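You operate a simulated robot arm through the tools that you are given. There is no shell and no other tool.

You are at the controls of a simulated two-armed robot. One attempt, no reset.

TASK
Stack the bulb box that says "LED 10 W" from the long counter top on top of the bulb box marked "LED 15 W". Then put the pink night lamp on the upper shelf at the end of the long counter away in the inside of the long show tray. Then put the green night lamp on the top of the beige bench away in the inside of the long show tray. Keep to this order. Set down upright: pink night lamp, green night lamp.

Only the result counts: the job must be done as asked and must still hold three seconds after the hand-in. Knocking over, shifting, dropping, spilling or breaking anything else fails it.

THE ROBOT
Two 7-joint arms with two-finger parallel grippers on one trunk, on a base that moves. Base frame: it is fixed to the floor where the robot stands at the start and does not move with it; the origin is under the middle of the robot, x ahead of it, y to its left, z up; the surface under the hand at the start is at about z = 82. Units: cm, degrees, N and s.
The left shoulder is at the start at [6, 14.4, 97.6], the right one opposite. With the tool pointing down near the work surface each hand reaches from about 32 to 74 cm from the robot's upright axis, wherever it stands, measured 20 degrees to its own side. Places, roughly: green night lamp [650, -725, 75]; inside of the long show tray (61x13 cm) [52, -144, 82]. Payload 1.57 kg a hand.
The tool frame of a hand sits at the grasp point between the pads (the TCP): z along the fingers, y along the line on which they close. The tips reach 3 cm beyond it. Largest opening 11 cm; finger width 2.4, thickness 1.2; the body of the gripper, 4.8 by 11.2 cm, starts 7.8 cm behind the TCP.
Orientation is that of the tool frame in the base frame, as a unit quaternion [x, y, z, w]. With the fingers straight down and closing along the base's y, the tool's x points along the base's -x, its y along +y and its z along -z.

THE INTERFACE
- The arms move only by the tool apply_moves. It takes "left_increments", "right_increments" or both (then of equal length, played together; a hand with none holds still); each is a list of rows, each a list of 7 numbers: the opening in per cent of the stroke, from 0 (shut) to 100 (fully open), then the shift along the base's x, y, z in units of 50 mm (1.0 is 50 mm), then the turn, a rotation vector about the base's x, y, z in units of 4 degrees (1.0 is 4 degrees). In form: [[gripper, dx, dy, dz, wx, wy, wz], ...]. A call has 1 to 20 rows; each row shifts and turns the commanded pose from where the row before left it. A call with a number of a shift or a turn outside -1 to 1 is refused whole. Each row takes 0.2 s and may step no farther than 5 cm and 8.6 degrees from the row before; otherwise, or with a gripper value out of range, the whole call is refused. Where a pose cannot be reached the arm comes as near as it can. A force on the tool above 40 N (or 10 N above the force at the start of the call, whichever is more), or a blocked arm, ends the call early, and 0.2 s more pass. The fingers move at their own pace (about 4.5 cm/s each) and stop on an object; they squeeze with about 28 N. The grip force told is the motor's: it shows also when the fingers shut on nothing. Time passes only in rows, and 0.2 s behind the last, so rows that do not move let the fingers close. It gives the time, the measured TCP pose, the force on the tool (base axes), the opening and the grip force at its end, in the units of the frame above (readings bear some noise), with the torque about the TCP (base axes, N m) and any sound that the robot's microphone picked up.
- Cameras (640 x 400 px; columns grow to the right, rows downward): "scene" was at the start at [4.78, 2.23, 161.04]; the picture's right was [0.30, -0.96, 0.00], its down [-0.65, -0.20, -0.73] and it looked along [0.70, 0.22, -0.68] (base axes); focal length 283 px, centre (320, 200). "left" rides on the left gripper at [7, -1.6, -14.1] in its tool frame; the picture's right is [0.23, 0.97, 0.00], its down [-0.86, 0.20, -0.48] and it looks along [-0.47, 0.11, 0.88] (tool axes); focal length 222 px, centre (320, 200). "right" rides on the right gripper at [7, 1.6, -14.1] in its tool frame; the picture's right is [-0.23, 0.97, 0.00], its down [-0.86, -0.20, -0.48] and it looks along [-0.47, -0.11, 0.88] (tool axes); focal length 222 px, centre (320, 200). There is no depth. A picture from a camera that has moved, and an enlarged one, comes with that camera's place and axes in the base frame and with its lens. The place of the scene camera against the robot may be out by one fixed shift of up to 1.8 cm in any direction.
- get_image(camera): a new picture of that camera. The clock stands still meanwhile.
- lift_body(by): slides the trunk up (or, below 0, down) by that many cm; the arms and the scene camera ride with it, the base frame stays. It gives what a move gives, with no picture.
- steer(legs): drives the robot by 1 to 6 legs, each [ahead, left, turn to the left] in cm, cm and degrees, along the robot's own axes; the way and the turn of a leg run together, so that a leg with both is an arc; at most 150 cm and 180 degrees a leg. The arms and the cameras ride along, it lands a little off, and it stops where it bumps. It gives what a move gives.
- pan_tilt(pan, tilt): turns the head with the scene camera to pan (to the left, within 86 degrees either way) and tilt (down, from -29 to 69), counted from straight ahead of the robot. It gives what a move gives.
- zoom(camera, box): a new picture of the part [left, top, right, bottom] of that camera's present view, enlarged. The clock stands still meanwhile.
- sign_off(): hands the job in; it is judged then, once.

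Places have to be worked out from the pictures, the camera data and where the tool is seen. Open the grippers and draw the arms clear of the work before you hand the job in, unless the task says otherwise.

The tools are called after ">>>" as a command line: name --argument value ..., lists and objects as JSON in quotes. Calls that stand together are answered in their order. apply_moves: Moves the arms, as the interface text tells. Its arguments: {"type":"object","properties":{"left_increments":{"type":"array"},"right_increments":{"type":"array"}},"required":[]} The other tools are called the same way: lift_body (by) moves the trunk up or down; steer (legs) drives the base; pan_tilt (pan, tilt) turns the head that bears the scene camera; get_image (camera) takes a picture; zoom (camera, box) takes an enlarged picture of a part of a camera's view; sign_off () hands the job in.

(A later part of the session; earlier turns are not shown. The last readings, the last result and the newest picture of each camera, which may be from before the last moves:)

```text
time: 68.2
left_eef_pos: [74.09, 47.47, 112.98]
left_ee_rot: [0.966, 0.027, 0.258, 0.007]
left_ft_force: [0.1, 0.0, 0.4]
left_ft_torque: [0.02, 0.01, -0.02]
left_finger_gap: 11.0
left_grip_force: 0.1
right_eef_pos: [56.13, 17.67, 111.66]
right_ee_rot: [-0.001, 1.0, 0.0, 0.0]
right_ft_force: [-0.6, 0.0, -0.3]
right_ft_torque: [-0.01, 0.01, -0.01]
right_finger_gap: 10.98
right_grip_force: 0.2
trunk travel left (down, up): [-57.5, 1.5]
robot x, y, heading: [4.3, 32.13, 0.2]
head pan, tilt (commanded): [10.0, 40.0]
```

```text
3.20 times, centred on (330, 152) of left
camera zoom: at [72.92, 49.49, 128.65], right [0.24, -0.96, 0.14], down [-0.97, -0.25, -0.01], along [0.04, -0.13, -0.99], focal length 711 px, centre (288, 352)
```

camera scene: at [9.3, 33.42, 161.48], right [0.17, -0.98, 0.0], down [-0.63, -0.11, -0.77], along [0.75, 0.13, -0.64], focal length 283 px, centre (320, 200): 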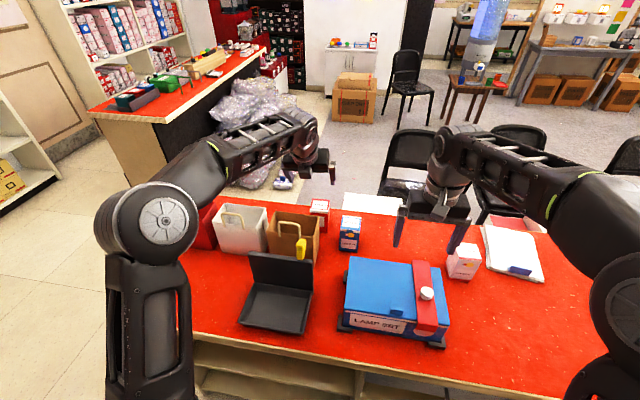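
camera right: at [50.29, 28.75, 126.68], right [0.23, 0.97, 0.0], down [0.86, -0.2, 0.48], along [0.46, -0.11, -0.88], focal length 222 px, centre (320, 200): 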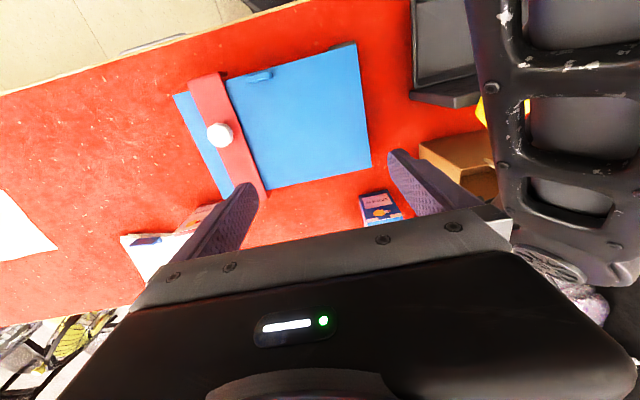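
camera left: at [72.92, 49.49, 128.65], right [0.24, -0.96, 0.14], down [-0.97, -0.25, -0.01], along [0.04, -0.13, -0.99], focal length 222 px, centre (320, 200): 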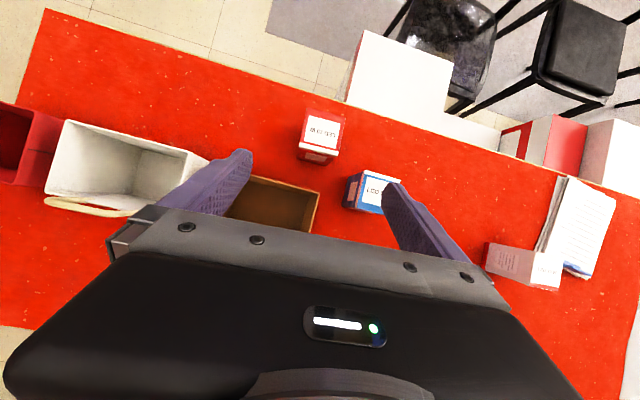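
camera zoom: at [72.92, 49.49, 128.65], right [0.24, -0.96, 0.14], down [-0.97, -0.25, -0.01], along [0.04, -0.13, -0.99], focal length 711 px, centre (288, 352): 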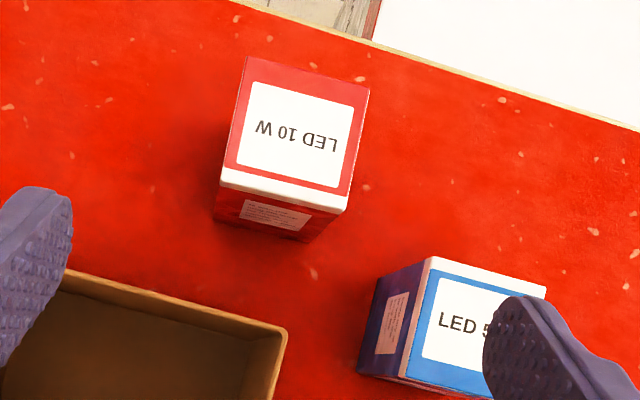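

The red box centre is about (85.2, 47.1), yaw about 3.5°. I move to the stand-off and then down along the tool axis to a deeper grasp at z about 88.7.

>>> apply_moves --left_increments '[[100, 0.327, -0.02, -0.88, 0, 0, 0], [100, 0.327, -0.03, -0.88, 0, 0, 0], [100, 0.327, -0.02, -0.88, 0, 0, 0], [100, 0.3, 0, -0.555, 0, 0, 0], [100, 0.3, 0, -0.555, 0, 0, 0], [100, 0, 0, 0, 0, 0, 0]]'

>>> get_image --camera "left"

>>> zoom --camera "scene" --box '[230, 130, 400, 270]'

```text
time: 69.6
left_eef_pos: [82.09, 47.1, 94.28]
left_ee_rot: [0.965, 0.027, 0.26, 0.008]
left_ft_force: [-0.3, -0.4, 0.8]
left_ft_torque: [0.0, -0.01, -0.01]
left_finger_gap: 10.98
left_grip_force: 0.1
right_eef_pos: [56.0, 17.77, 111.68]
right_ee_rot: [0.0, 1.0, 0.0, 0.001]
right_ft_force: [-0.1, 0.3, -0.4]
right_ft_torque: [-0.03, 0.0, -0.01]
right_finger_gap: 11.03
right_grip_force: 0.0
trunk travel left (down, up): [-57.5, 1.5]
robot x, y, heading: [4.24, 32.18, 0.1]
head pan, tilt (commanded): [10.0, 40.0]
```

```text
taken
camera left: at [80.88, 49.12, 109.99], right [0.24, -0.96, 0.14], down [-0.97, -0.25, -0.01], along [0.04, -0.13, -0.99], focal length 222 px, centre (320, 200)
```

left: 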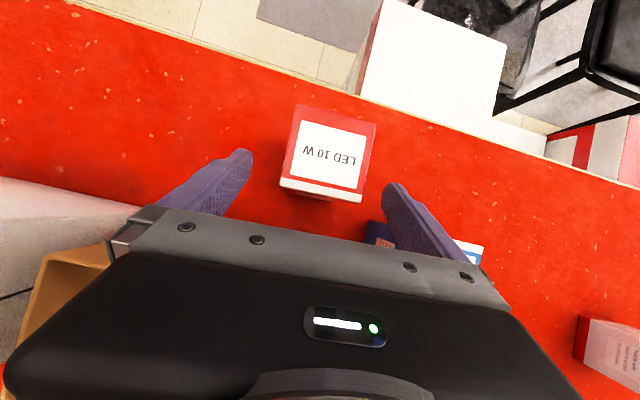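

```text
2.86 times, centred on (315, 200) of scene
camera zoom: at [9.23, 33.42, 161.49], right [0.17, -0.98, 0.0], down [-0.63, -0.11, -0.77], along [0.75, 0.13, -0.64], focal length 808 px, centre (334, 200)
```

zoom: 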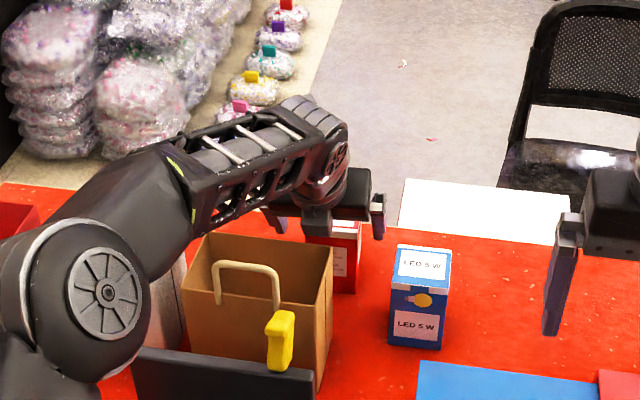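

There is good clearance everywhere and the box is centred between the fingers. I go down the last two steps and then close.

>>> apply_moves --left_increments '[[100, 0.29, 0, -0.56, 0, 0, 0], [100, 0.29, 0, -0.56, 0, 0, 0], [100, 0, 0, 0, 0, 0, 0]]'

>>> get_image --camera "left"

```text
time: 70.1
left_eef_pos: [84.71, 46.91, 92.17]
left_ee_rot: [0.962, 0.029, 0.272, 0.011]
left_ft_force: [1.5, -0.6, 17.0]
left_ft_torque: [0.25, 1.44, 0.1]
left_finger_gap: 11.02
left_grip_force: 0.0
right_eef_pos: [56.15, 17.86, 111.63]
right_ee_rot: [0.0, 1.0, 0.0, 0.001]
right_ft_force: [1.0, 0.0, -0.3]
right_ft_torque: [0.02, 0.02, -0.04]
right_finger_gap: 11.01
right_grip_force: 0.1
trunk travel left (down, up): [-57.5, 1.5]
robot x, y, heading: [4.19, 31.95, -0.1]
head pan, tilt (commanded): [10.0, 40.0]
stopped in row 2 (left hand): the force on the tool passed its limit at 50 N (the readings are from after the stop); the commanded pose is now the measured one
```

```text
taken
camera left: at [83.07, 49.11, 107.78], right [0.24, -0.96, 0.16], down [-0.97, -0.25, -0.03], along [0.07, -0.14, -0.99], focal length 222 px, centre (320, 200)
```

left: 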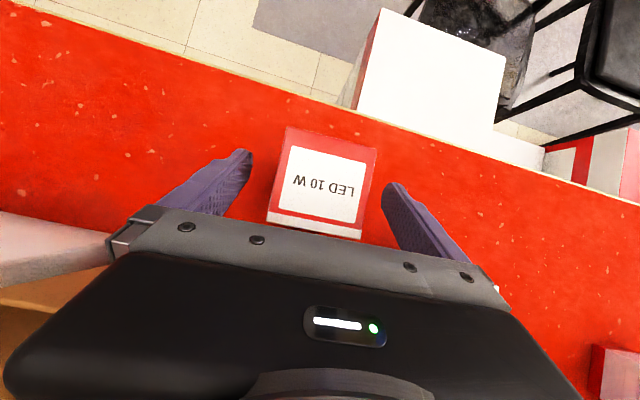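

The 50 N contact was the wrist pressing on the bag's rear rim; the torque puts it near x = 76. I back up, check that nothing moved, and then use a steeper tool (about 20° tilt) to clear the rim.

>>> apply_moves --left_increments '[[100, 0, 0, 0.4, 0, 0, 0], [100, -0.2, 0, 0.6, 0, 0, 0], [100, -0.35, 0, 0.6, 0, 0, 0], [100, -0.35, 0, 0.6, 0, 0, 0], [100, 0, 0, 0, 0, 0, 0]]'

>>> get_image --camera "left"

>>> zoom --camera "scene" --box '[230, 130, 400, 270]'

```text
time: 71.3
left_eef_pos: [80.17, 47.03, 102.78]
left_ee_rot: [0.963, 0.029, 0.269, 0.01]
left_ft_force: [-0.2, 0.4, 0.6]
left_ft_torque: [0.03, 0.01, 0.0]
left_finger_gap: 10.99
left_grip_force: 0.0
right_eef_pos: [56.26, 17.83, 111.64]
right_ee_rot: [0.0, 1.0, 0.0, 0.0]
right_ft_force: [0.3, -0.2, 0.4]
right_ft_torque: [0.02, -0.01, 0.01]
right_finger_gap: 11.02
right_grip_force: 0.0
trunk travel left (down, up): [-57.5, 1.5]
robot x, y, heading: [4.22, 32.24, 0.1]
head pan, tilt (commanded): [10.0, 40.0]
```

```text
taken
camera left: at [78.62, 49.16, 118.41], right [0.24, -0.96, 0.15], down [-0.97, -0.25, -0.03], along [0.06, -0.14, -0.99], focal length 222 px, centre (320, 200)
```

left: 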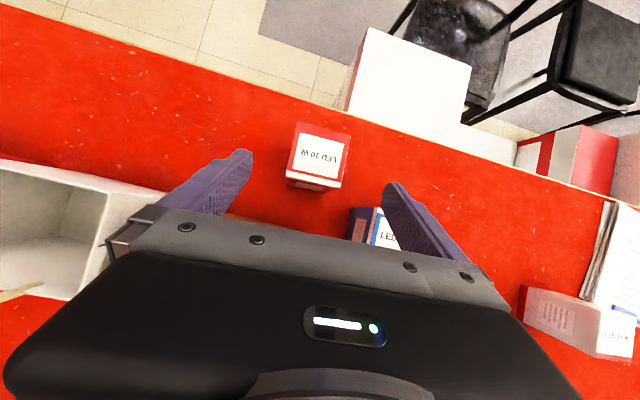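

```text
2.86 times, centred on (315, 200) of scene
camera zoom: at [9.4, 33.43, 161.47], right [0.17, -0.98, 0.0], down [-0.63, -0.11, -0.77], along [0.75, 0.13, -0.64], focal length 808 px, centre (334, 200)
```

zoom: 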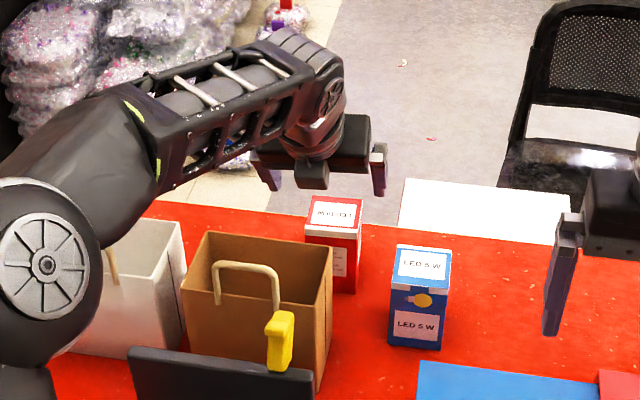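

Nothing shifted. I reduce the tilt to about 20° here and see if the arm can hold it.

>>> apply_moves --left_increments '[[100, 0, 0, 0, 0, 0.95, 0], [100, 0, 0, 0, 0, 0.95, 0], [100, 0, 0, 0, 0, 0.9, 0], [100, 0, 0, 0, 0, 0, 0]]'

>>> zoom --camera "left" --box '[240, 80, 420, 215]'

```text
time: 72.3
left_eef_pos: [80.05, 47.09, 102.9]
left_ee_rot: [0.984, 0.031, 0.175, 0.007]
left_ft_force: [-0.2, 0.2, 0.1]
left_ft_torque: [0.03, 0.01, 0.01]
left_finger_gap: 11.0
left_grip_force: 0.1
right_eef_pos: [56.15, 17.75, 111.65]
right_ee_rot: [0.0, 1.0, 0.0, 0.001]
right_ft_force: [0.2, 0.2, -0.3]
right_ft_torque: [-0.02, -0.03, 0.0]
right_finger_gap: 11.01
right_grip_force: 0.0
trunk travel left (down, up): [-57.5, 1.5]
robot x, y, heading: [4.11, 32.22, 0.1]
head pan, tilt (commanded): [10.0, 40.0]
```

```text
2.96 times, centred on (330, 148) of left
camera zoom: at [81.6, 49.12, 118.37], right [0.27, -0.96, 0.1], down [-0.95, -0.25, 0.16], along [-0.13, -0.14, -0.98], focal length 658 px, centre (290, 356)
```

zoom: 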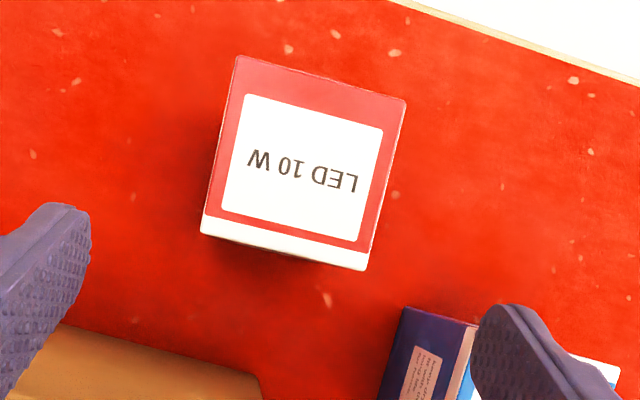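

The arm holds 20° tilt, and the box is directly ahead along the tool axis. I advance in two stages.

>>> apply_moves --left_increments '[[100, 0.206, 0, -0.568, 0, 0, 0], [100, 0.206, 0, -0.568, 0, 0, 0], [100, 0.206, 0, -0.568, 0, 0, 0], [100, 0, 0, 0, 0, 0, 0]]'

>>> get_image --camera "left"

>>> zoom --camera "scene" --box '[230, 130, 400, 270]'

```text
time: 73.3
left_eef_pos: [82.58, 47.27, 94.28]
left_ee_rot: [0.984, 0.031, 0.174, 0.006]
left_ft_force: [0.0, -0.6, -0.2]
left_ft_torque: [0.01, 0.04, 0.02]
left_finger_gap: 10.99
left_grip_force: 0.1
left hand out of reach, approached as far as the arm can: row 3
right_eef_pos: [56.19, 17.7, 111.57]
right_ee_rot: [0.0, 1.0, 0.0, 0.0]
right_ft_force: [0.1, 0.0, -0.2]
right_ft_torque: [0.02, 0.04, -0.05]
right_finger_gap: 10.99
right_grip_force: 0.1
trunk travel left (down, up): [-57.5, 1.5]
robot x, y, heading: [4.02, 31.96, 0.1]
head pan, tilt (commanded): [10.0, 40.0]
```

```text
taken
camera left: at [84.09, 49.32, 109.8], right [0.27, -0.96, 0.1], down [-0.95, -0.25, 0.16], along [-0.13, -0.14, -0.98], focal length 222 px, centre (320, 200)
```

left: 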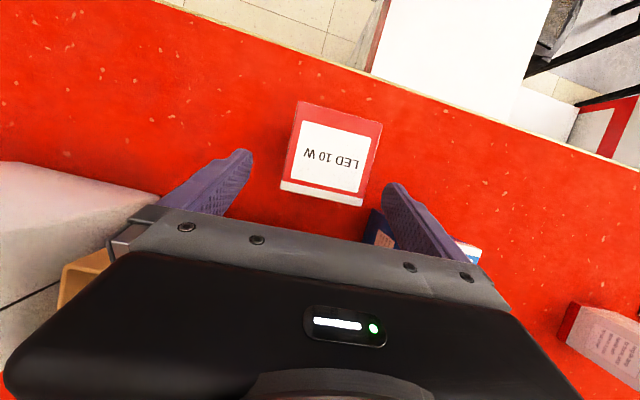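

```text
2.86 times, centred on (315, 200) of scene
camera zoom: at [9.32, 33.39, 161.48], right [0.17, -0.98, 0.0], down [-0.63, -0.11, -0.77], along [0.75, 0.13, -0.64], focal length 808 px, centre (334, 200)
```

zoom: 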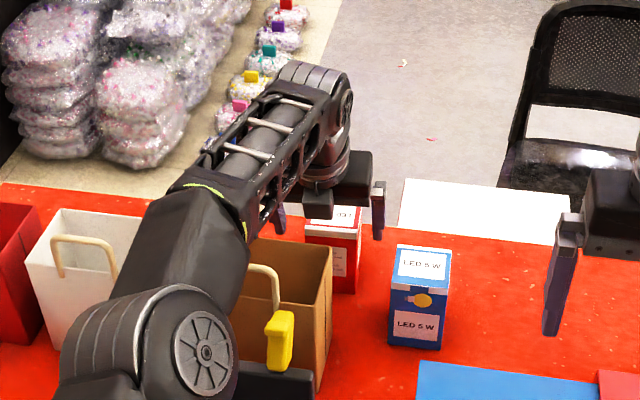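

At 20° tilt the arm is about 1 cm short of the grasp pose. I retract along the tool axis and drive the base 2 cm ahead, since there were about 4 cm to spare.

>>> apply_moves --left_increments '[[100, -0.2, 0, 0.56, 0, 0, 0], [100, -0.2, 0, 0.56, 0, 0, 0], [100, -0.2, 0, 0.56, 0, 0, 0], [100, 0, 0, 0, 0, 0, 0]]'

>>> steer --legs '[[2, 0, 0]]'

>>> zoom --camera "left" --box '[240, 80, 420, 215]'

```text
time: 74.3
left_eef_pos: [79.38, 47.34, 102.64]
left_ee_rot: [0.984, 0.03, 0.175, 0.007]
left_ft_force: [-0.7, -0.2, -0.4]
left_ft_torque: [-0.03, 0.0, 0.0]
left_finger_gap: 11.01
left_grip_force: 0.1
right_eef_pos: [56.23, 17.83, 111.59]
right_ee_rot: [0.0, 1.0, 0.001, 0.0]
right_ft_force: [-0.2, 0.8, 0.2]
right_ft_torque: [-0.04, 0.01, 0.0]
right_finger_gap: 11.0
right_grip_force: 0.0
trunk travel left (down, up): [-57.5, 1.5]
robot x, y, heading: [3.94, 31.91, -0.1]
head pan, tilt (commanded): [10.0, 40.0]
```

```text
time: 75.1
left_eef_pos: [81.46, 47.4, 102.5]
left_ee_rot: [0.984, 0.03, 0.173, 0.007]
left_ft_force: [-0.2, -0.4, -0.2]
left_ft_torque: [-0.01, 0.0, -0.03]
left_finger_gap: 11.04
left_grip_force: 0.0
right_eef_pos: [58.23, 17.72, 111.51]
right_ee_rot: [0.0, 1.0, 0.0, 0.001]
right_ft_force: [1.3, 1.0, -0.7]
right_ft_torque: [0.01, 0.06, -0.03]
right_finger_gap: 11.02
right_grip_force: 0.1
trunk travel left (down, up): [-57.5, 1.5]
robot x, y, heading: [6.22, 32.05, -0.0]
head pan, tilt (commanded): [10.0, 40.0]
```

```text
2.96 times, centred on (330, 148) of left
camera zoom: at [83.0, 49.44, 118.12], right [0.27, -0.96, 0.1], down [-0.95, -0.25, 0.16], along [-0.13, -0.14, -0.98], focal length 658 px, centre (290, 356)
```

zoom: 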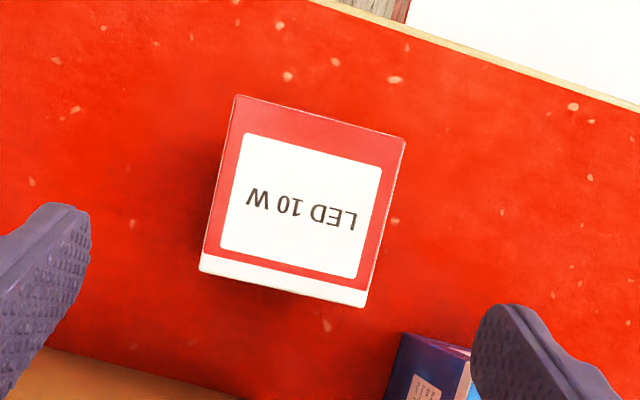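

The base moved 2 cm without bumping. I advance to the grasp pose at about (85.2, 47.1, 88.9).

>>> apply_moves --left_increments '[[100, 0.187, -0.015, -0.68, 0, 0, 0], [100, 0.187, -0.015, -0.68, 0, 0, 0], [100, 0.187, -0.015, -0.5, 0, 0, 0], [100, 0.1, -0.015, -0.3, 0, 0, 0], [100, 0, 0, 0, 0, 0, 0]]'

>>> get_image --camera "left"

>>> zoom --camera "scene" --box '[230, 130, 400, 270]'

```text
time: 76.3
left_eef_pos: [84.58, 47.21, 91.71]
left_ee_rot: [0.984, 0.03, 0.174, 0.008]
left_ft_force: [0.3, 0.1, 0.9]
left_ft_torque: [0.01, 0.0, -0.02]
left_finger_gap: 10.98
left_grip_force: 0.0
right_eef_pos: [58.08, 17.7, 111.6]
right_ee_rot: [0.0, 1.0, 0.0, 0.0]
right_ft_force: [0.7, 0.8, -0.6]
right_ft_torque: [-0.03, -0.02, -0.01]
right_finger_gap: 11.0
right_grip_force: 0.1
trunk travel left (down, up): [-57.5, 1.5]
robot x, y, heading: [6.24, 32.18, 0.0]
head pan, tilt (commanded): [10.0, 40.0]
```

```text
taken
camera left: at [86.13, 49.29, 107.39], right [0.27, -0.96, 0.1], down [-0.95, -0.25, 0.16], along [-0.13, -0.14, -0.98], focal length 222 px, centre (320, 200)
```

left: 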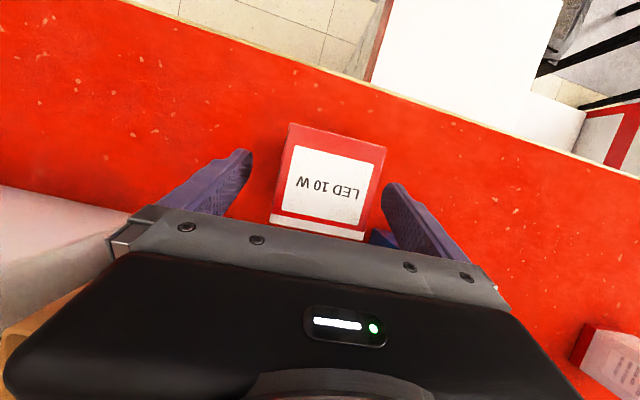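

```text
2.86 times, centred on (315, 200) of scene
camera zoom: at [11.27, 33.42, 161.48], right [0.17, -0.98, 0.0], down [-0.63, -0.11, -0.77], along [0.75, 0.13, -0.64], focal length 808 px, centre (334, 200)
```

zoom: 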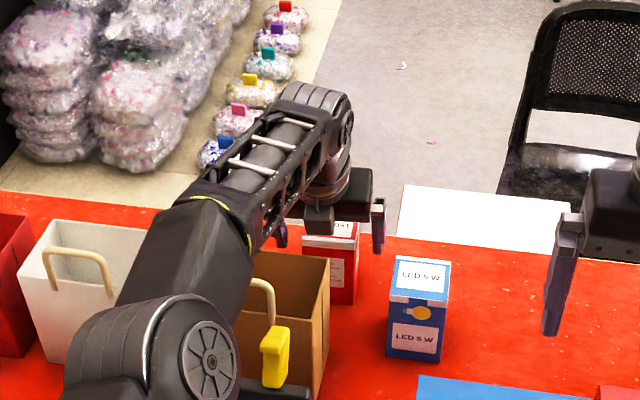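

No contact at z 91.7. I descend another 2.7 cm in small steps.

>>> apply_moves --left_increments '[[100, 0.06, -0.01, -0.27, 0, 0, 0], [100, 0.06, -0.01, -0.27, 0, 0, 0], [100, 0, 0, 0, 0, 0, 0]]'

>>> get_image --camera "left"

```text
time: 77.1
left_eef_pos: [84.61, 47.13, 89.03]
left_ee_rot: [0.984, 0.031, 0.174, 0.007]
left_ft_force: [-0.4, 0.6, 0.3]
left_ft_torque: [0.02, -0.01, -0.01]
left_finger_gap: 11.0
left_grip_force: 0.2
left hand out of reach, approached as far as the arm can: row 2
right_eef_pos: [58.17, 17.81, 111.52]
right_ee_rot: [0.0, 1.0, 0.001, 0.0]
right_ft_force: [0.2, -0.8, -0.1]
right_ft_torque: [-0.02, 0.05, -0.04]
right_finger_gap: 11.02
right_grip_force: 0.1
trunk travel left (down, up): [-57.5, 1.5]
robot x, y, heading: [5.79, 32.52, 0.2]
head pan, tilt (commanded): [10.0, 40.0]
```

```text
taken
camera left: at [86.22, 49.17, 104.68], right [0.27, -0.96, 0.1], down [-0.95, -0.25, 0.16], along [-0.13, -0.14, -0.98], focal length 222 px, centre (320, 200)
```

left: 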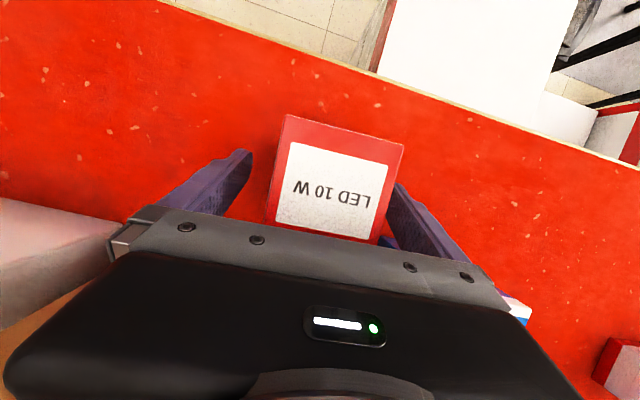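

The TCP is at (84.6, 47.1, 89.0), about 5 cm below the box top. I close the gripper and hold.

>>> apply_moves --left_increments '[[0, 0, 0, 0, 0, 0, 0], [0, 0, 0, 0, 0, 0, 0], [0, 0, 0, 0, 0, 0, 0], [0, 0, 0, 0, 0, 0, 0], [0, 0, 0, 0, 0, 0, 0], [0, 0, 0, 0, 0, 0, 0], [0, 0, 0, 0, 0, 0, 0]]'

>>> get_image --camera "left"

```text
time: 78.7
left_eef_pos: [84.57, 47.05, 89.12]
left_ee_rot: [0.984, 0.03, 0.174, 0.008]
left_ft_force: [0.8, 0.3, 1.6]
left_ft_torque: [0.11, -0.04, -0.06]
left_finger_gap: 6.55
left_grip_force: 28.1
right_eef_pos: [58.08, 17.84, 111.57]
right_ee_rot: [0.0, 1.0, 0.0, 0.0]
right_ft_force: [0.2, -0.5, 0.1]
right_ft_torque: [0.02, 0.02, 0.01]
right_finger_gap: 10.99
right_grip_force: 0.0
trunk travel left (down, up): [-57.5, 1.5]
robot x, y, heading: [5.79, 32.1, -0.4]
head pan, tilt (commanded): [10.0, 40.0]
```

```text
taken
camera left: at [86.18, 49.2, 104.73], right [0.27, -0.96, 0.1], down [-0.95, -0.25, 0.16], along [-0.13, -0.14, -0.98], focal length 222 px, centre (320, 200)
```

left: 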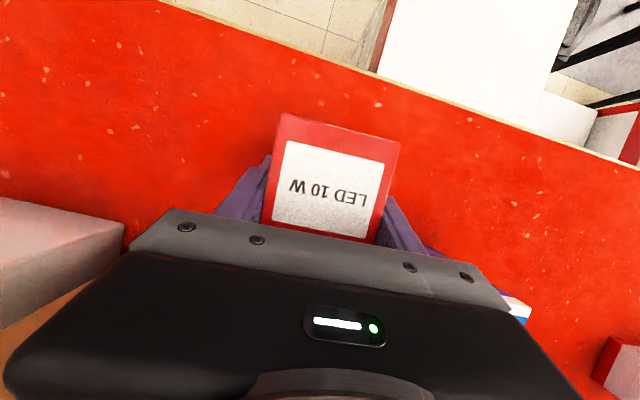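

Gripped at 6.55 cm and 28 N. I lift very gently by 2 cm first and check that it holds.

>>> apply_moves --left_increments '[[0, 0, 0, 0.06, 0, 0, 0], [0, 0, 0, 0.08, 0, 0, 0], [0, 0, 0, 0.1, 0, 0, 0], [0, 0, 0, 0.1, 0, 0, 0], [0, 0, 0, 0.06, 0, 0, 0], [0, 0, 0, 0, 0, 0, 0]]'

>>> get_image --camera "left"

>>> zoom --camera "scene" --box '[230, 130, 400, 270]'

```text
time: 80.1
left_eef_pos: [84.71, 47.05, 91.08]
left_ee_rot: [0.984, 0.031, 0.173, 0.007]
left_ft_force: [0.7, 0.0, -0.2]
left_ft_torque: [-0.02, -0.02, -0.02]
left_finger_gap: 6.54
left_grip_force: 27.9
right_eef_pos: [58.06, 17.87, 111.62]
right_ee_rot: [0.0, 1.0, 0.001, 0.0]
right_ft_force: [0.1, -0.5, 0.6]
right_ft_torque: [-0.01, 0.01, 0.01]
right_finger_gap: 11.01
right_grip_force: 0.1
trunk travel left (down, up): [-57.5, 1.5]
robot x, y, heading: [6.08, 32.2, -0.2]
head pan, tilt (commanded): [10.0, 40.0]
```

```text
taken
camera left: at [86.19, 49.09, 106.69], right [0.27, -0.96, 0.1], down [-0.95, -0.25, 0.16], along [-0.13, -0.14, -0.98], focal length 222 px, centre (320, 200)
```

left: 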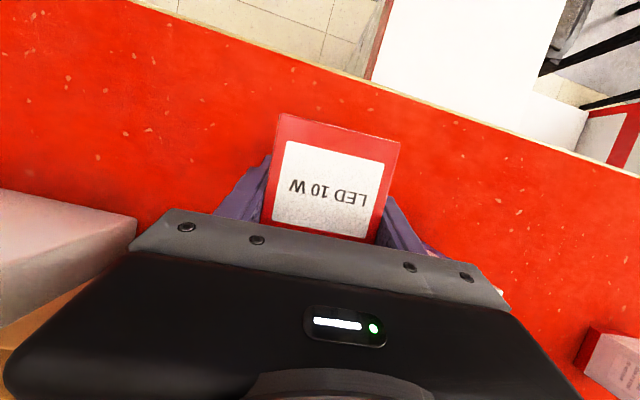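

```text
2.86 times, centred on (315, 200) of scene
camera zoom: at [11.3, 33.42, 161.48], right [0.17, -0.98, 0.0], down [-0.63, -0.11, -0.77], along [0.75, 0.13, -0.64], focal length 808 px, centre (334, 200)
```

zoom: 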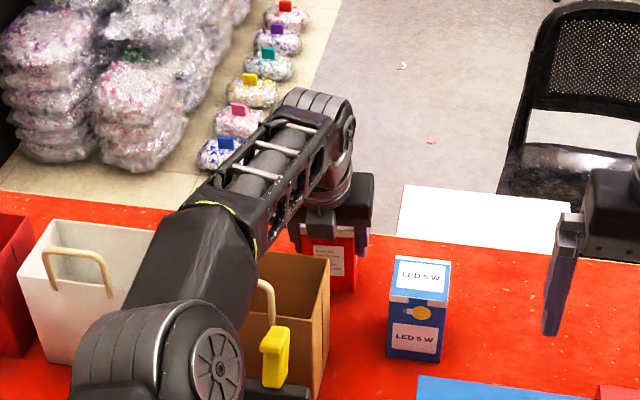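

The box moves with the hand. I continue lifting at a moderate pace, easing back slightly, to clear the other boxes.

>>> apply_moves --left_increments '[[0, 0, 0, 0.15, 0, 0, 0], [0, 0, 0, 0.2, 0, 0, 0], [0, 0, 0, 0.2, 0, 0, 0], [0, 0, 0, 0.2, 0, 0, 0], [0, 0, 0, 0.2, 0, 0, 0], [0, -0.05, 0, 0.2, 0, 0, 0], [0, -0.1, 0, 0.2, 0, 0, 0], [0, -0.1, 0, 0.2, 0, 0, 0], [0, -0.1, 0, 0.2, 0, 0, 0], [0, -0.1, 0, 0.2, 0, 0, 0], [0, -0.1, 0, 0.2, 0, 0, 0], [0, -0.1, 0, 0.2, 0, 0, 0], [0, -0.1, 0, 0.2, 0, 0, 0], [0, -0.1, 0, 0.2, 0, 0, 0], [0, -0.1, 0, 0.2, 0, 0, 0], [0, -0.1, 0, 0.1, 0, 0, 0], [0, 0, 0, 0, 0, 0, 0]]'

>>> get_image --camera "left"

>>> get_image --camera "scene"

```text
time: 83.7
left_eef_pos: [79.41, 47.01, 106.32]
left_ee_rot: [0.984, 0.031, 0.174, 0.007]
left_ft_force: [-0.4, 0.7, -1.2]
left_ft_torque: [0.0, 0.02, -0.02]
left_finger_gap: 6.6
left_grip_force: 28.3
right_eef_pos: [58.05, 17.79, 111.6]
right_ee_rot: [0.0, 1.0, 0.0, 0.0]
right_ft_force: [-0.8, 0.0, 0.5]
right_ft_torque: [-0.01, 0.01, 0.01]
right_finger_gap: 10.99
right_grip_force: 0.1
trunk travel left (down, up): [-57.5, 1.5]
robot x, y, heading: [6.16, 32.41, -0.1]
head pan, tilt (commanded): [10.0, 40.0]
```

```text
taken
camera left: at [80.91, 49.11, 121.89], right [0.27, -0.96, 0.1], down [-0.95, -0.25, 0.16], along [-0.13, -0.14, -0.98], focal length 222 px, centre (320, 200)
```

left: 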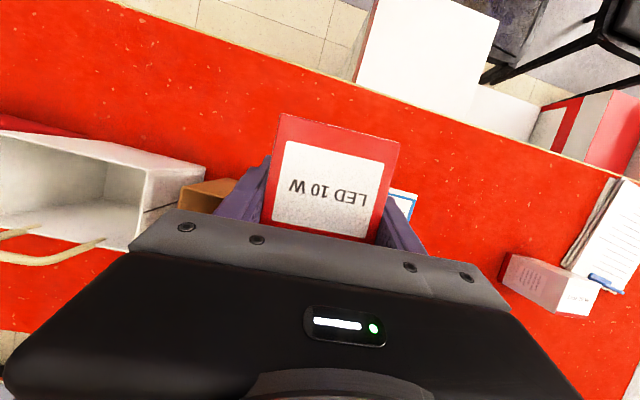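

```text
taken
camera scene: at [11.31, 33.42, 161.48], right [0.17, -0.98, 0.0], down [-0.63, -0.11, -0.77], along [0.75, 0.13, -0.64], focal length 283 px, centre (320, 200)
```

scene: 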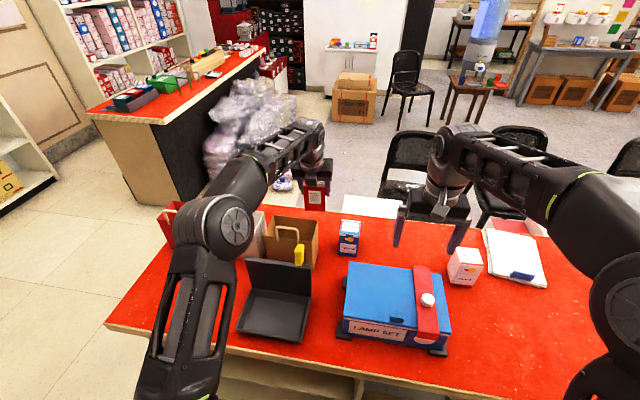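

The box is lifted clear, its bottom at about z 99. I drive right with it toward the white LED 15 W box, easing back 3 cm from the counter on the way.

>>> steer --legs '[[0, -8, 0], [-3, -39, 0]]'

>>> get_image --camera "left"

>>> get_image --camera "scene"

```text
time: 86.8
left_eef_pos: [76.39, -0.41, 106.26]
left_ee_rot: [0.984, 0.033, 0.174, 0.006]
left_ft_force: [-0.5, 0.2, 0.1]
left_ft_torque: [0.02, 0.03, 0.02]
left_finger_gap: 6.52
left_grip_force: 28.3
right_eef_pos: [55.31, -29.9, 111.63]
right_ee_rot: [-0.003, 1.0, 0.0, -0.001]
right_ft_force: [-0.2, -0.1, -0.1]
right_ft_torque: [-0.01, 0.02, -0.04]
right_finger_gap: 11.0
right_grip_force: 0.0
trunk travel left (down, up): [-57.5, 1.5]
robot x, y, heading: [3.08, -15.61, 0.3]
head pan, tilt (commanded): [10.0, 40.0]
```

```text
taken
camera left: at [77.93, 1.61, 121.9], right [0.27, -0.96, 0.1], down [-0.95, -0.26, 0.16], along [-0.13, -0.14, -0.98], focal length 222 px, centre (320, 200)
```

left: 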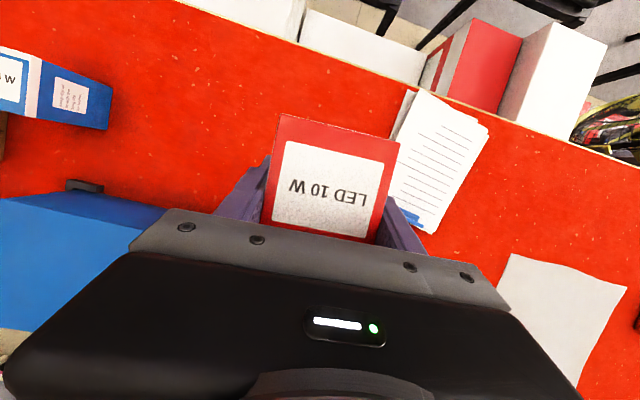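

```text
taken
camera scene: at [8.4, -14.48, 161.48], right [0.18, -0.98, 0.0], down [-0.63, -0.11, -0.77], along [0.75, 0.14, -0.64], focal length 283 px, centre (320, 200)
```

scene: 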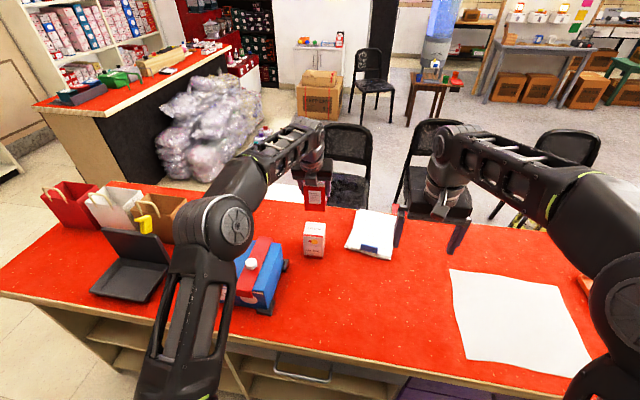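

The box hangs near the white box. I take right-camera and scene zooms to measure the white box precisely.

>>> get_image --camera "right"

>>> zoom --camera "scene" --box '[260, 170, 380, 270]'

```text
taken
camera right: at [48.31, -28.28, 125.77], right [0.22, 0.97, 0.0], down [0.86, -0.2, 0.48], along [0.47, -0.11, -0.88], focal length 222 px, centre (320, 200)
```

right: 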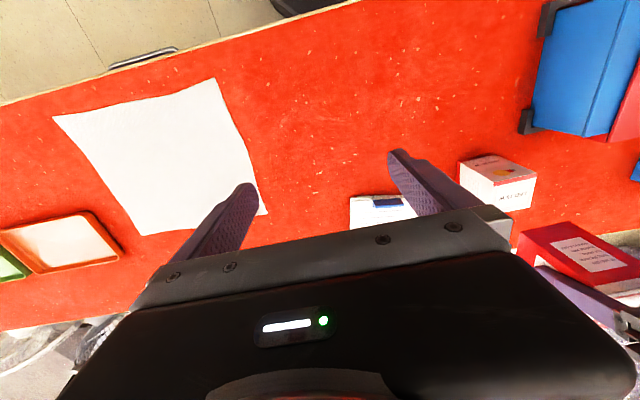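

```text
4.00 times, centred on (320, 220) of scene
camera zoom: at [8.4, -14.48, 161.48], right [0.18, -0.98, 0.0], down [-0.63, -0.11, -0.77], along [0.75, 0.14, -0.64], focal length 1132 px, centre (320, 120)
```

zoom: 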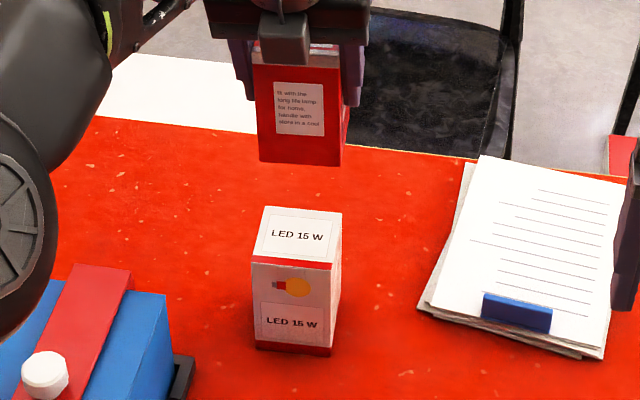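

Both boxes are visible from the scene camera: relative to the held box, the white one is about -5.9 in x and -0.4 in y. I cross-check with a right-camera zoom.

>>> zoom --camera "right" --box '[440, 130, 640, 290]'

```text
2.50 times, centred on (540, 210) of right
camera zoom: at [48.31, -28.28, 125.77], right [0.22, 0.97, 0.0], down [0.86, -0.2, 0.48], along [0.47, -0.11, -0.88], focal length 555 px, centre (-230, 175)
```

zoom: 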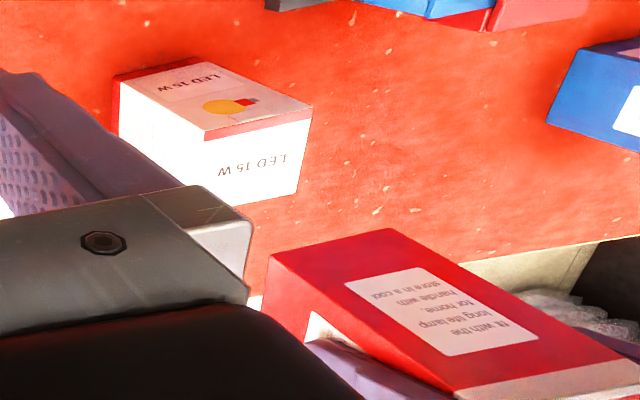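

The two views agree within about 0.5 cm, averaging (-5.6, -0.7). I shift the held box above the white one and look again.

>>> apply_moves --left_increments '[[0, -0.15, -0.02, 0, 0, 0, 0], [0, -0.2, -0.02, 0, 0, 0, 0], [0, -0.2, -0.02, 0, 0, 0, 0], [0, -0.2, -0.02, 0, 0, 0, 0], [0, -0.2, -0.02, 0, 0, 0, 0], [0, -0.17, -0.02, -0.1, 0, 0, 0], [0, 0, 0, -0.2, 0, 0, 0], [0, 0, 0, -0.2, 0, 0, 0], [0, 0, 0, 0, 0, 0, 0]]'

>>> zoom --camera "scene" --box '[260, 170, 380, 270]'

>>> zoom --camera "right" --box '[440, 110, 640, 270]'

```text
time: 88.8
left_eef_pos: [70.88, -0.98, 103.79]
left_ee_rot: [0.984, 0.033, 0.174, 0.006]
left_ft_force: [0.7, -0.2, -0.7]
left_ft_torque: [0.01, -0.04, 0.0]
left_finger_gap: 6.56
left_grip_force: 28.1
right_eef_pos: [55.28, -29.83, 111.65]
right_ee_rot: [-0.002, 1.0, 0.0, 0.0]
right_ft_force: [0.3, -0.7, 0.6]
right_ft_torque: [-0.02, -0.01, -0.02]
right_finger_gap: 11.0
right_grip_force: 0.1
trunk travel left (down, up): [-57.5, 1.5]
robot x, y, heading: [3.22, -15.77, 0.4]
head pan, tilt (commanded): [10.0, 40.0]
```

```text
4.00 times, centred on (320, 220) of scene
camera zoom: at [8.4, -14.39, 161.48], right [0.18, -0.98, 0.0], down [-0.63, -0.11, -0.77], along [0.75, 0.14, -0.64], focal length 1132 px, centre (320, 120)
```

zoom: 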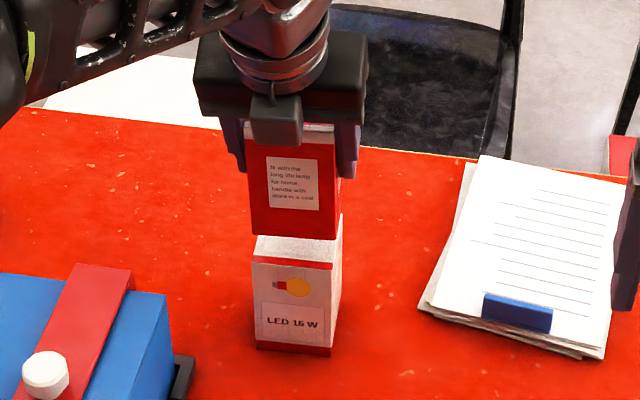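

```text
2.50 times, centred on (540, 190) of right
camera zoom: at [48.31, -28.21, 125.78], right [0.22, 0.97, 0.0], down [0.86, -0.2, 0.48], along [0.47, -0.11, -0.88], focal length 555 px, centre (-230, 225)
```

zoom: 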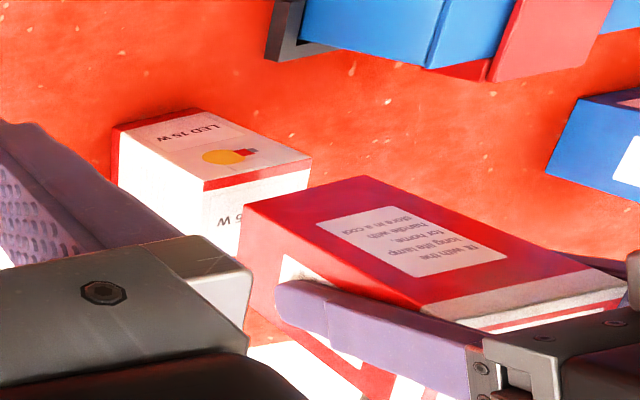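

The front faces line up within about 0.2 cm. I make a tiny correction and lower 2.3 cm.

>>> apply_moves --left_increments '[[0, 0.02, -0.03, -0.1, 0, 0, 0], [0, 0, 0, -0.1, 0, 0, 0], [0, 0, 0, -0.1, 0, 0, 0], [0, 0, 0, -0.1, 0, 0, 0], [0, 0, 0, -0.06, 0, 0, 0], [0, 0, 0, 0, 0, 0, 0]]'

>>> zoom --camera "scene" --box '[280, 180, 360, 270]'

>>> zoom --camera "right" --box '[440, 110, 640, 270]'

```text
time: 90.2
left_eef_pos: [70.98, -1.21, 101.45]
left_ee_rot: [0.984, 0.033, 0.174, 0.007]
left_ft_force: [-0.3, -0.5, -1.1]
left_ft_torque: [-0.02, -0.01, -0.02]
left_finger_gap: 6.55
left_grip_force: 27.9
right_eef_pos: [55.38, -29.77, 111.63]
right_ee_rot: [-0.002, 1.0, 0.0, 0.0]
right_ft_force: [-0.2, -0.2, -0.3]
right_ft_torque: [-0.01, -0.04, -0.01]
right_finger_gap: 10.99
right_grip_force: 0.0
trunk travel left (down, up): [-57.5, 1.5]
robot x, y, heading: [3.35, -15.39, 0.3]
head pan, tilt (commanded): [10.0, 40.0]
```

```text
4.44 times, centred on (320, 225) of scene
camera zoom: at [8.4, -14.38, 161.48], right [0.18, -0.98, 0.0], down [-0.63, -0.11, -0.77], along [0.75, 0.14, -0.64], focal length 1257 px, centre (320, 89)
```

zoom: 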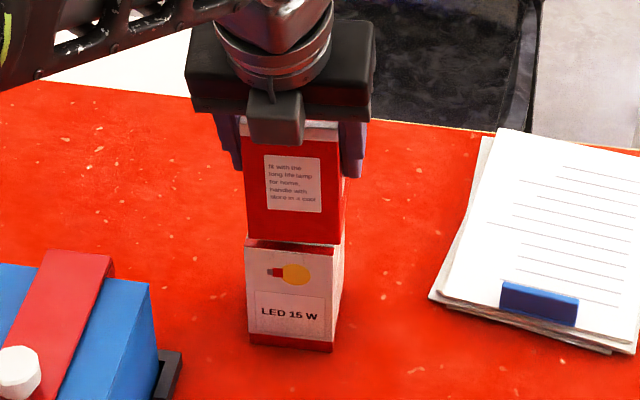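

```text
2.50 times, centred on (540, 190) of right
camera zoom: at [48.31, -28.21, 125.78], right [0.22, 0.97, 0.0], down [0.86, -0.2, 0.48], along [0.47, -0.11, -0.88], focal length 555 px, centre (-230, 225)
```

zoom: 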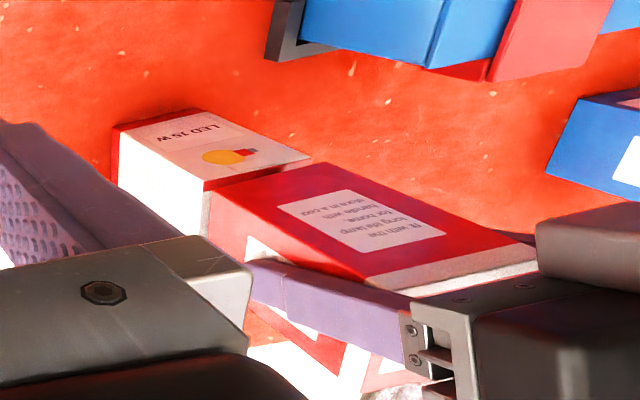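

The boxes are aligned with a gap of a few millimetres. I lower in very small steps until contact.

>>> apply_moves --left_increments '[[0, 0, 0, -0.04, 0, 0, 0], [0, 0, 0, -0.04, 0, 0, 0], [0, 0, 0, 0, 0, 0, 0]]'

>>> zoom --camera "scene" --box '[290, 200, 350, 270]'

```text
time: 91.0
left_eef_pos: [70.96, -1.16, 100.98]
left_ee_rot: [0.984, 0.033, 0.174, 0.007]
left_ft_force: [0.0, -0.2, 0.3]
left_ft_torque: [0.0, 0.0, 0.02]
left_finger_gap: 6.52
left_grip_force: 28.2
right_eef_pos: [55.25, -29.71, 111.68]
right_ee_rot: [-0.003, 1.0, 0.0, 0.0]
right_ft_force: [0.2, 0.2, 0.3]
right_ft_torque: [0.0, -0.01, -0.01]
right_finger_gap: 10.99
right_grip_force: 0.0
trunk travel left (down, up): [-57.5, 1.5]
robot x, y, heading: [3.2, -15.87, 0.5]
head pan, tilt (commanded): [10.0, 40.0]
```

```text
5.71 times, centred on (320, 235) of scene
camera zoom: at [8.4, -14.38, 161.48], right [0.18, -0.98, 0.0], down [-0.63, -0.11, -0.77], along [0.75, 0.14, -0.64], focal length 1617 px, centre (320, 0)
```

zoom: 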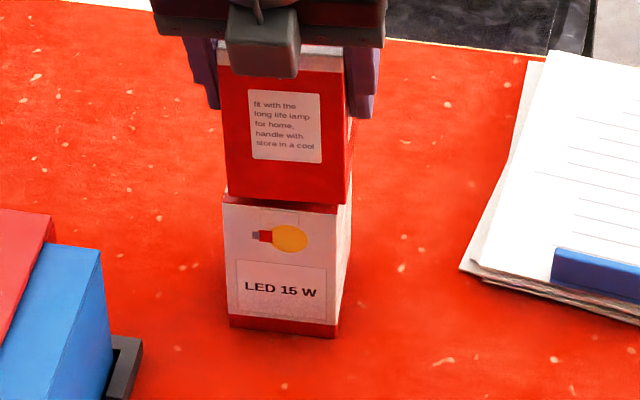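

There is still no contact force, so I continue lowering in 1.5 mm steps.

>>> apply_moves --left_increments '[[0, 0, 0, -0.03, 0, 0, 0], [0, 0, 0, -0.03, 0, 0, 0], [0, 0, 0, 0, 0, 0, 0]]'

>>> zoom --camera "scene" --box '[290, 200, 350, 270]'

```text
time: 91.8
left_eef_pos: [71.01, -1.16, 100.85]
left_ee_rot: [0.984, 0.033, 0.174, 0.006]
left_ft_force: [-0.1, -0.2, -1.4]
left_ft_torque: [0.02, -0.01, 0.02]
left_finger_gap: 6.55
left_grip_force: 28.4
right_eef_pos: [55.27, -29.86, 111.63]
right_ee_rot: [-0.001, 1.0, 0.0, 0.0]
right_ft_force: [-0.5, -0.2, -0.2]
right_ft_torque: [-0.02, -0.01, 0.01]
right_finger_gap: 11.0
right_grip_force: 0.0
trunk travel left (down, up): [-57.5, 1.5]
robot x, y, heading: [3.34, -15.7, 0.2]
head pan, tilt (commanded): [10.0, 40.0]
```

```text
5.71 times, centred on (320, 235) of scene
camera zoom: at [8.4, -14.38, 161.48], right [0.18, -0.98, 0.0], down [-0.63, -0.11, -0.77], along [0.75, 0.14, -0.64], focal length 1617 px, centre (320, 0)
```

zoom: 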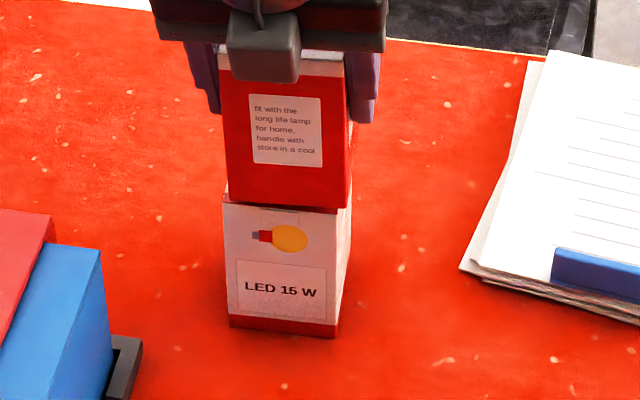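

I keep lowering by millimetres and watch the vertical force.

>>> apply_moves --left_increments '[[0, 0, 0, -0.03, 0, 0, 0], [0, 0, 0, -0.02, 0, 0, 0], [0, 0, 0, 0, 0, 0, 0], [0, 0, 0, 0, 0, 0, 0]]'

>>> apply_moves --left_increments '[[0, 0, 0, -0.03, 0, 0, 0], [0, 0, 0, -0.02, 0, 0, 0], [0, 0, 0, 0, 0, 0, 0], [0, 0, 0, 0, 0, 0, 0]]'

>>> zoom --camera "scene" --box '[290, 200, 350, 270]'

>>> zoom --camera "right" --box '[440, 110, 640, 270]'

```text
time: 92.8
left_eef_pos: [70.91, -1.17, 100.51]
left_ee_rot: [0.984, 0.033, 0.174, 0.007]
left_ft_force: [0.0, -0.1, -0.2]
left_ft_torque: [0.01, 0.02, -0.01]
left_finger_gap: 6.56
left_grip_force: 28.2
right_eef_pos: [55.28, -29.75, 111.6]
right_ee_rot: [-0.002, 1.0, 0.0, -0.001]
right_ft_force: [0.4, 0.3, -0.2]
right_ft_torque: [0.02, 0.0, 0.01]
right_finger_gap: 11.01
right_grip_force: 0.1
trunk travel left (down, up): [-57.5, 1.5]
robot x, y, heading: [3.31, -15.7, 0.2]
head pan, tilt (commanded): [10.0, 40.0]
```

```text
time: 93.8
left_eef_pos: [70.92, -1.24, 100.27]
left_ee_rot: [0.984, 0.033, 0.173, 0.006]
left_ft_force: [0.2, 0.1, -0.6]
left_ft_torque: [0.01, -0.01, 0.02]
left_finger_gap: 6.53
left_grip_force: 28.0
right_eef_pos: [55.28, -29.73, 111.65]
right_ee_rot: [-0.003, 1.0, 0.0, -0.001]
right_ft_force: [-0.1, -0.2, 0.3]
right_ft_torque: [-0.02, 0.01, 0.0]
right_finger_gap: 10.98
right_grip_force: 0.1
trunk travel left (down, up): [-57.5, 1.5]
robot x, y, heading: [3.03, -15.65, 0.4]
head pan, tilt (commanded): [10.0, 40.0]
```

```text
5.71 times, centred on (320, 235) of scene
camera zoom: at [8.4, -14.38, 161.48], right [0.18, -0.98, 0.0], down [-0.63, -0.11, -0.77], along [0.75, 0.14, -0.64], focal length 1617 px, centre (320, 0)
```

zoom: 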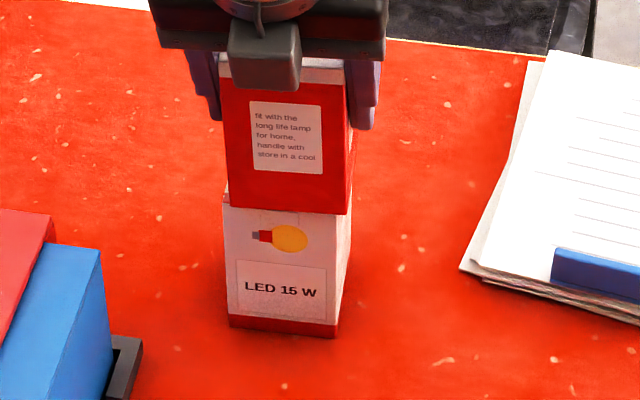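

```text
2.50 times, centred on (540, 190) of right
camera zoom: at [48.31, -28.21, 125.78], right [0.22, 0.97, 0.0], down [0.86, -0.2, 0.48], along [0.47, -0.11, -0.88], focal length 555 px, centre (-230, 225)
```

zoom: 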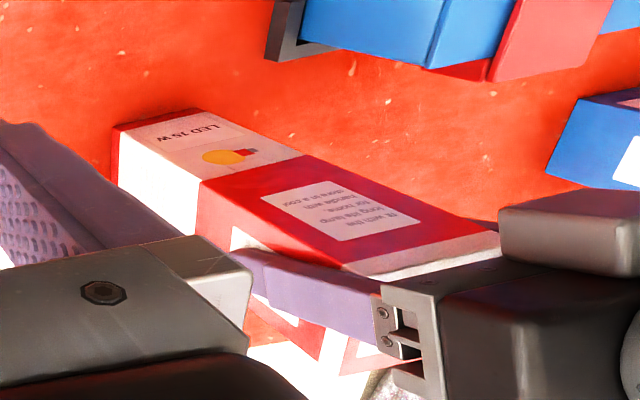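

There is no force yet. I zoom in tightly to see the gap between the boxes.

>>> zoom --camera "scene" --box '[300, 220, 332, 240]'

>>> zoom --camera "right" --box '[500, 150, 580, 200]'

```text
16.00 times, centred on (316, 230) of scene
camera zoom: at [8.4, -14.38, 161.48], right [0.18, -0.98, 0.0], down [-0.63, -0.11, -0.77], along [0.75, 0.14, -0.64], focal length 4526 px, centre (384, -280)
```

zoom: 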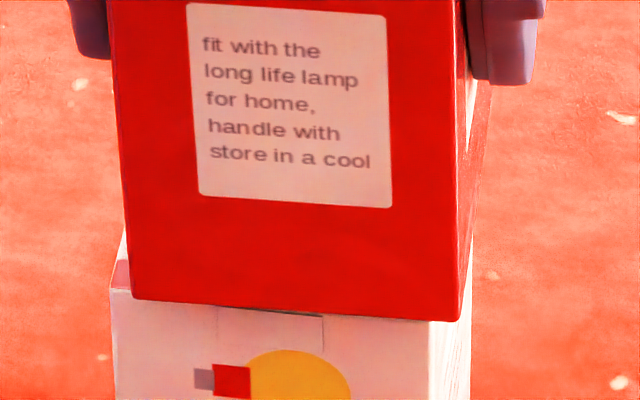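

```text
8.00 times, centred on (540, 175) of right
camera zoom: at [48.31, -28.21, 125.78], right [0.22, 0.97, 0.0], down [0.86, -0.2, 0.48], along [0.47, -0.11, -0.88], focal length 1777 px, centre (-1440, 400)
```

zoom: 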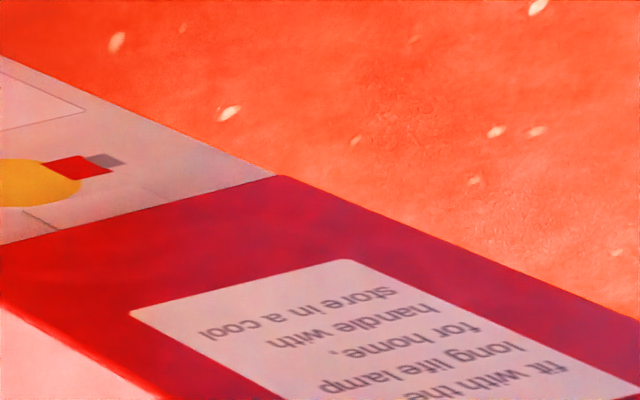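

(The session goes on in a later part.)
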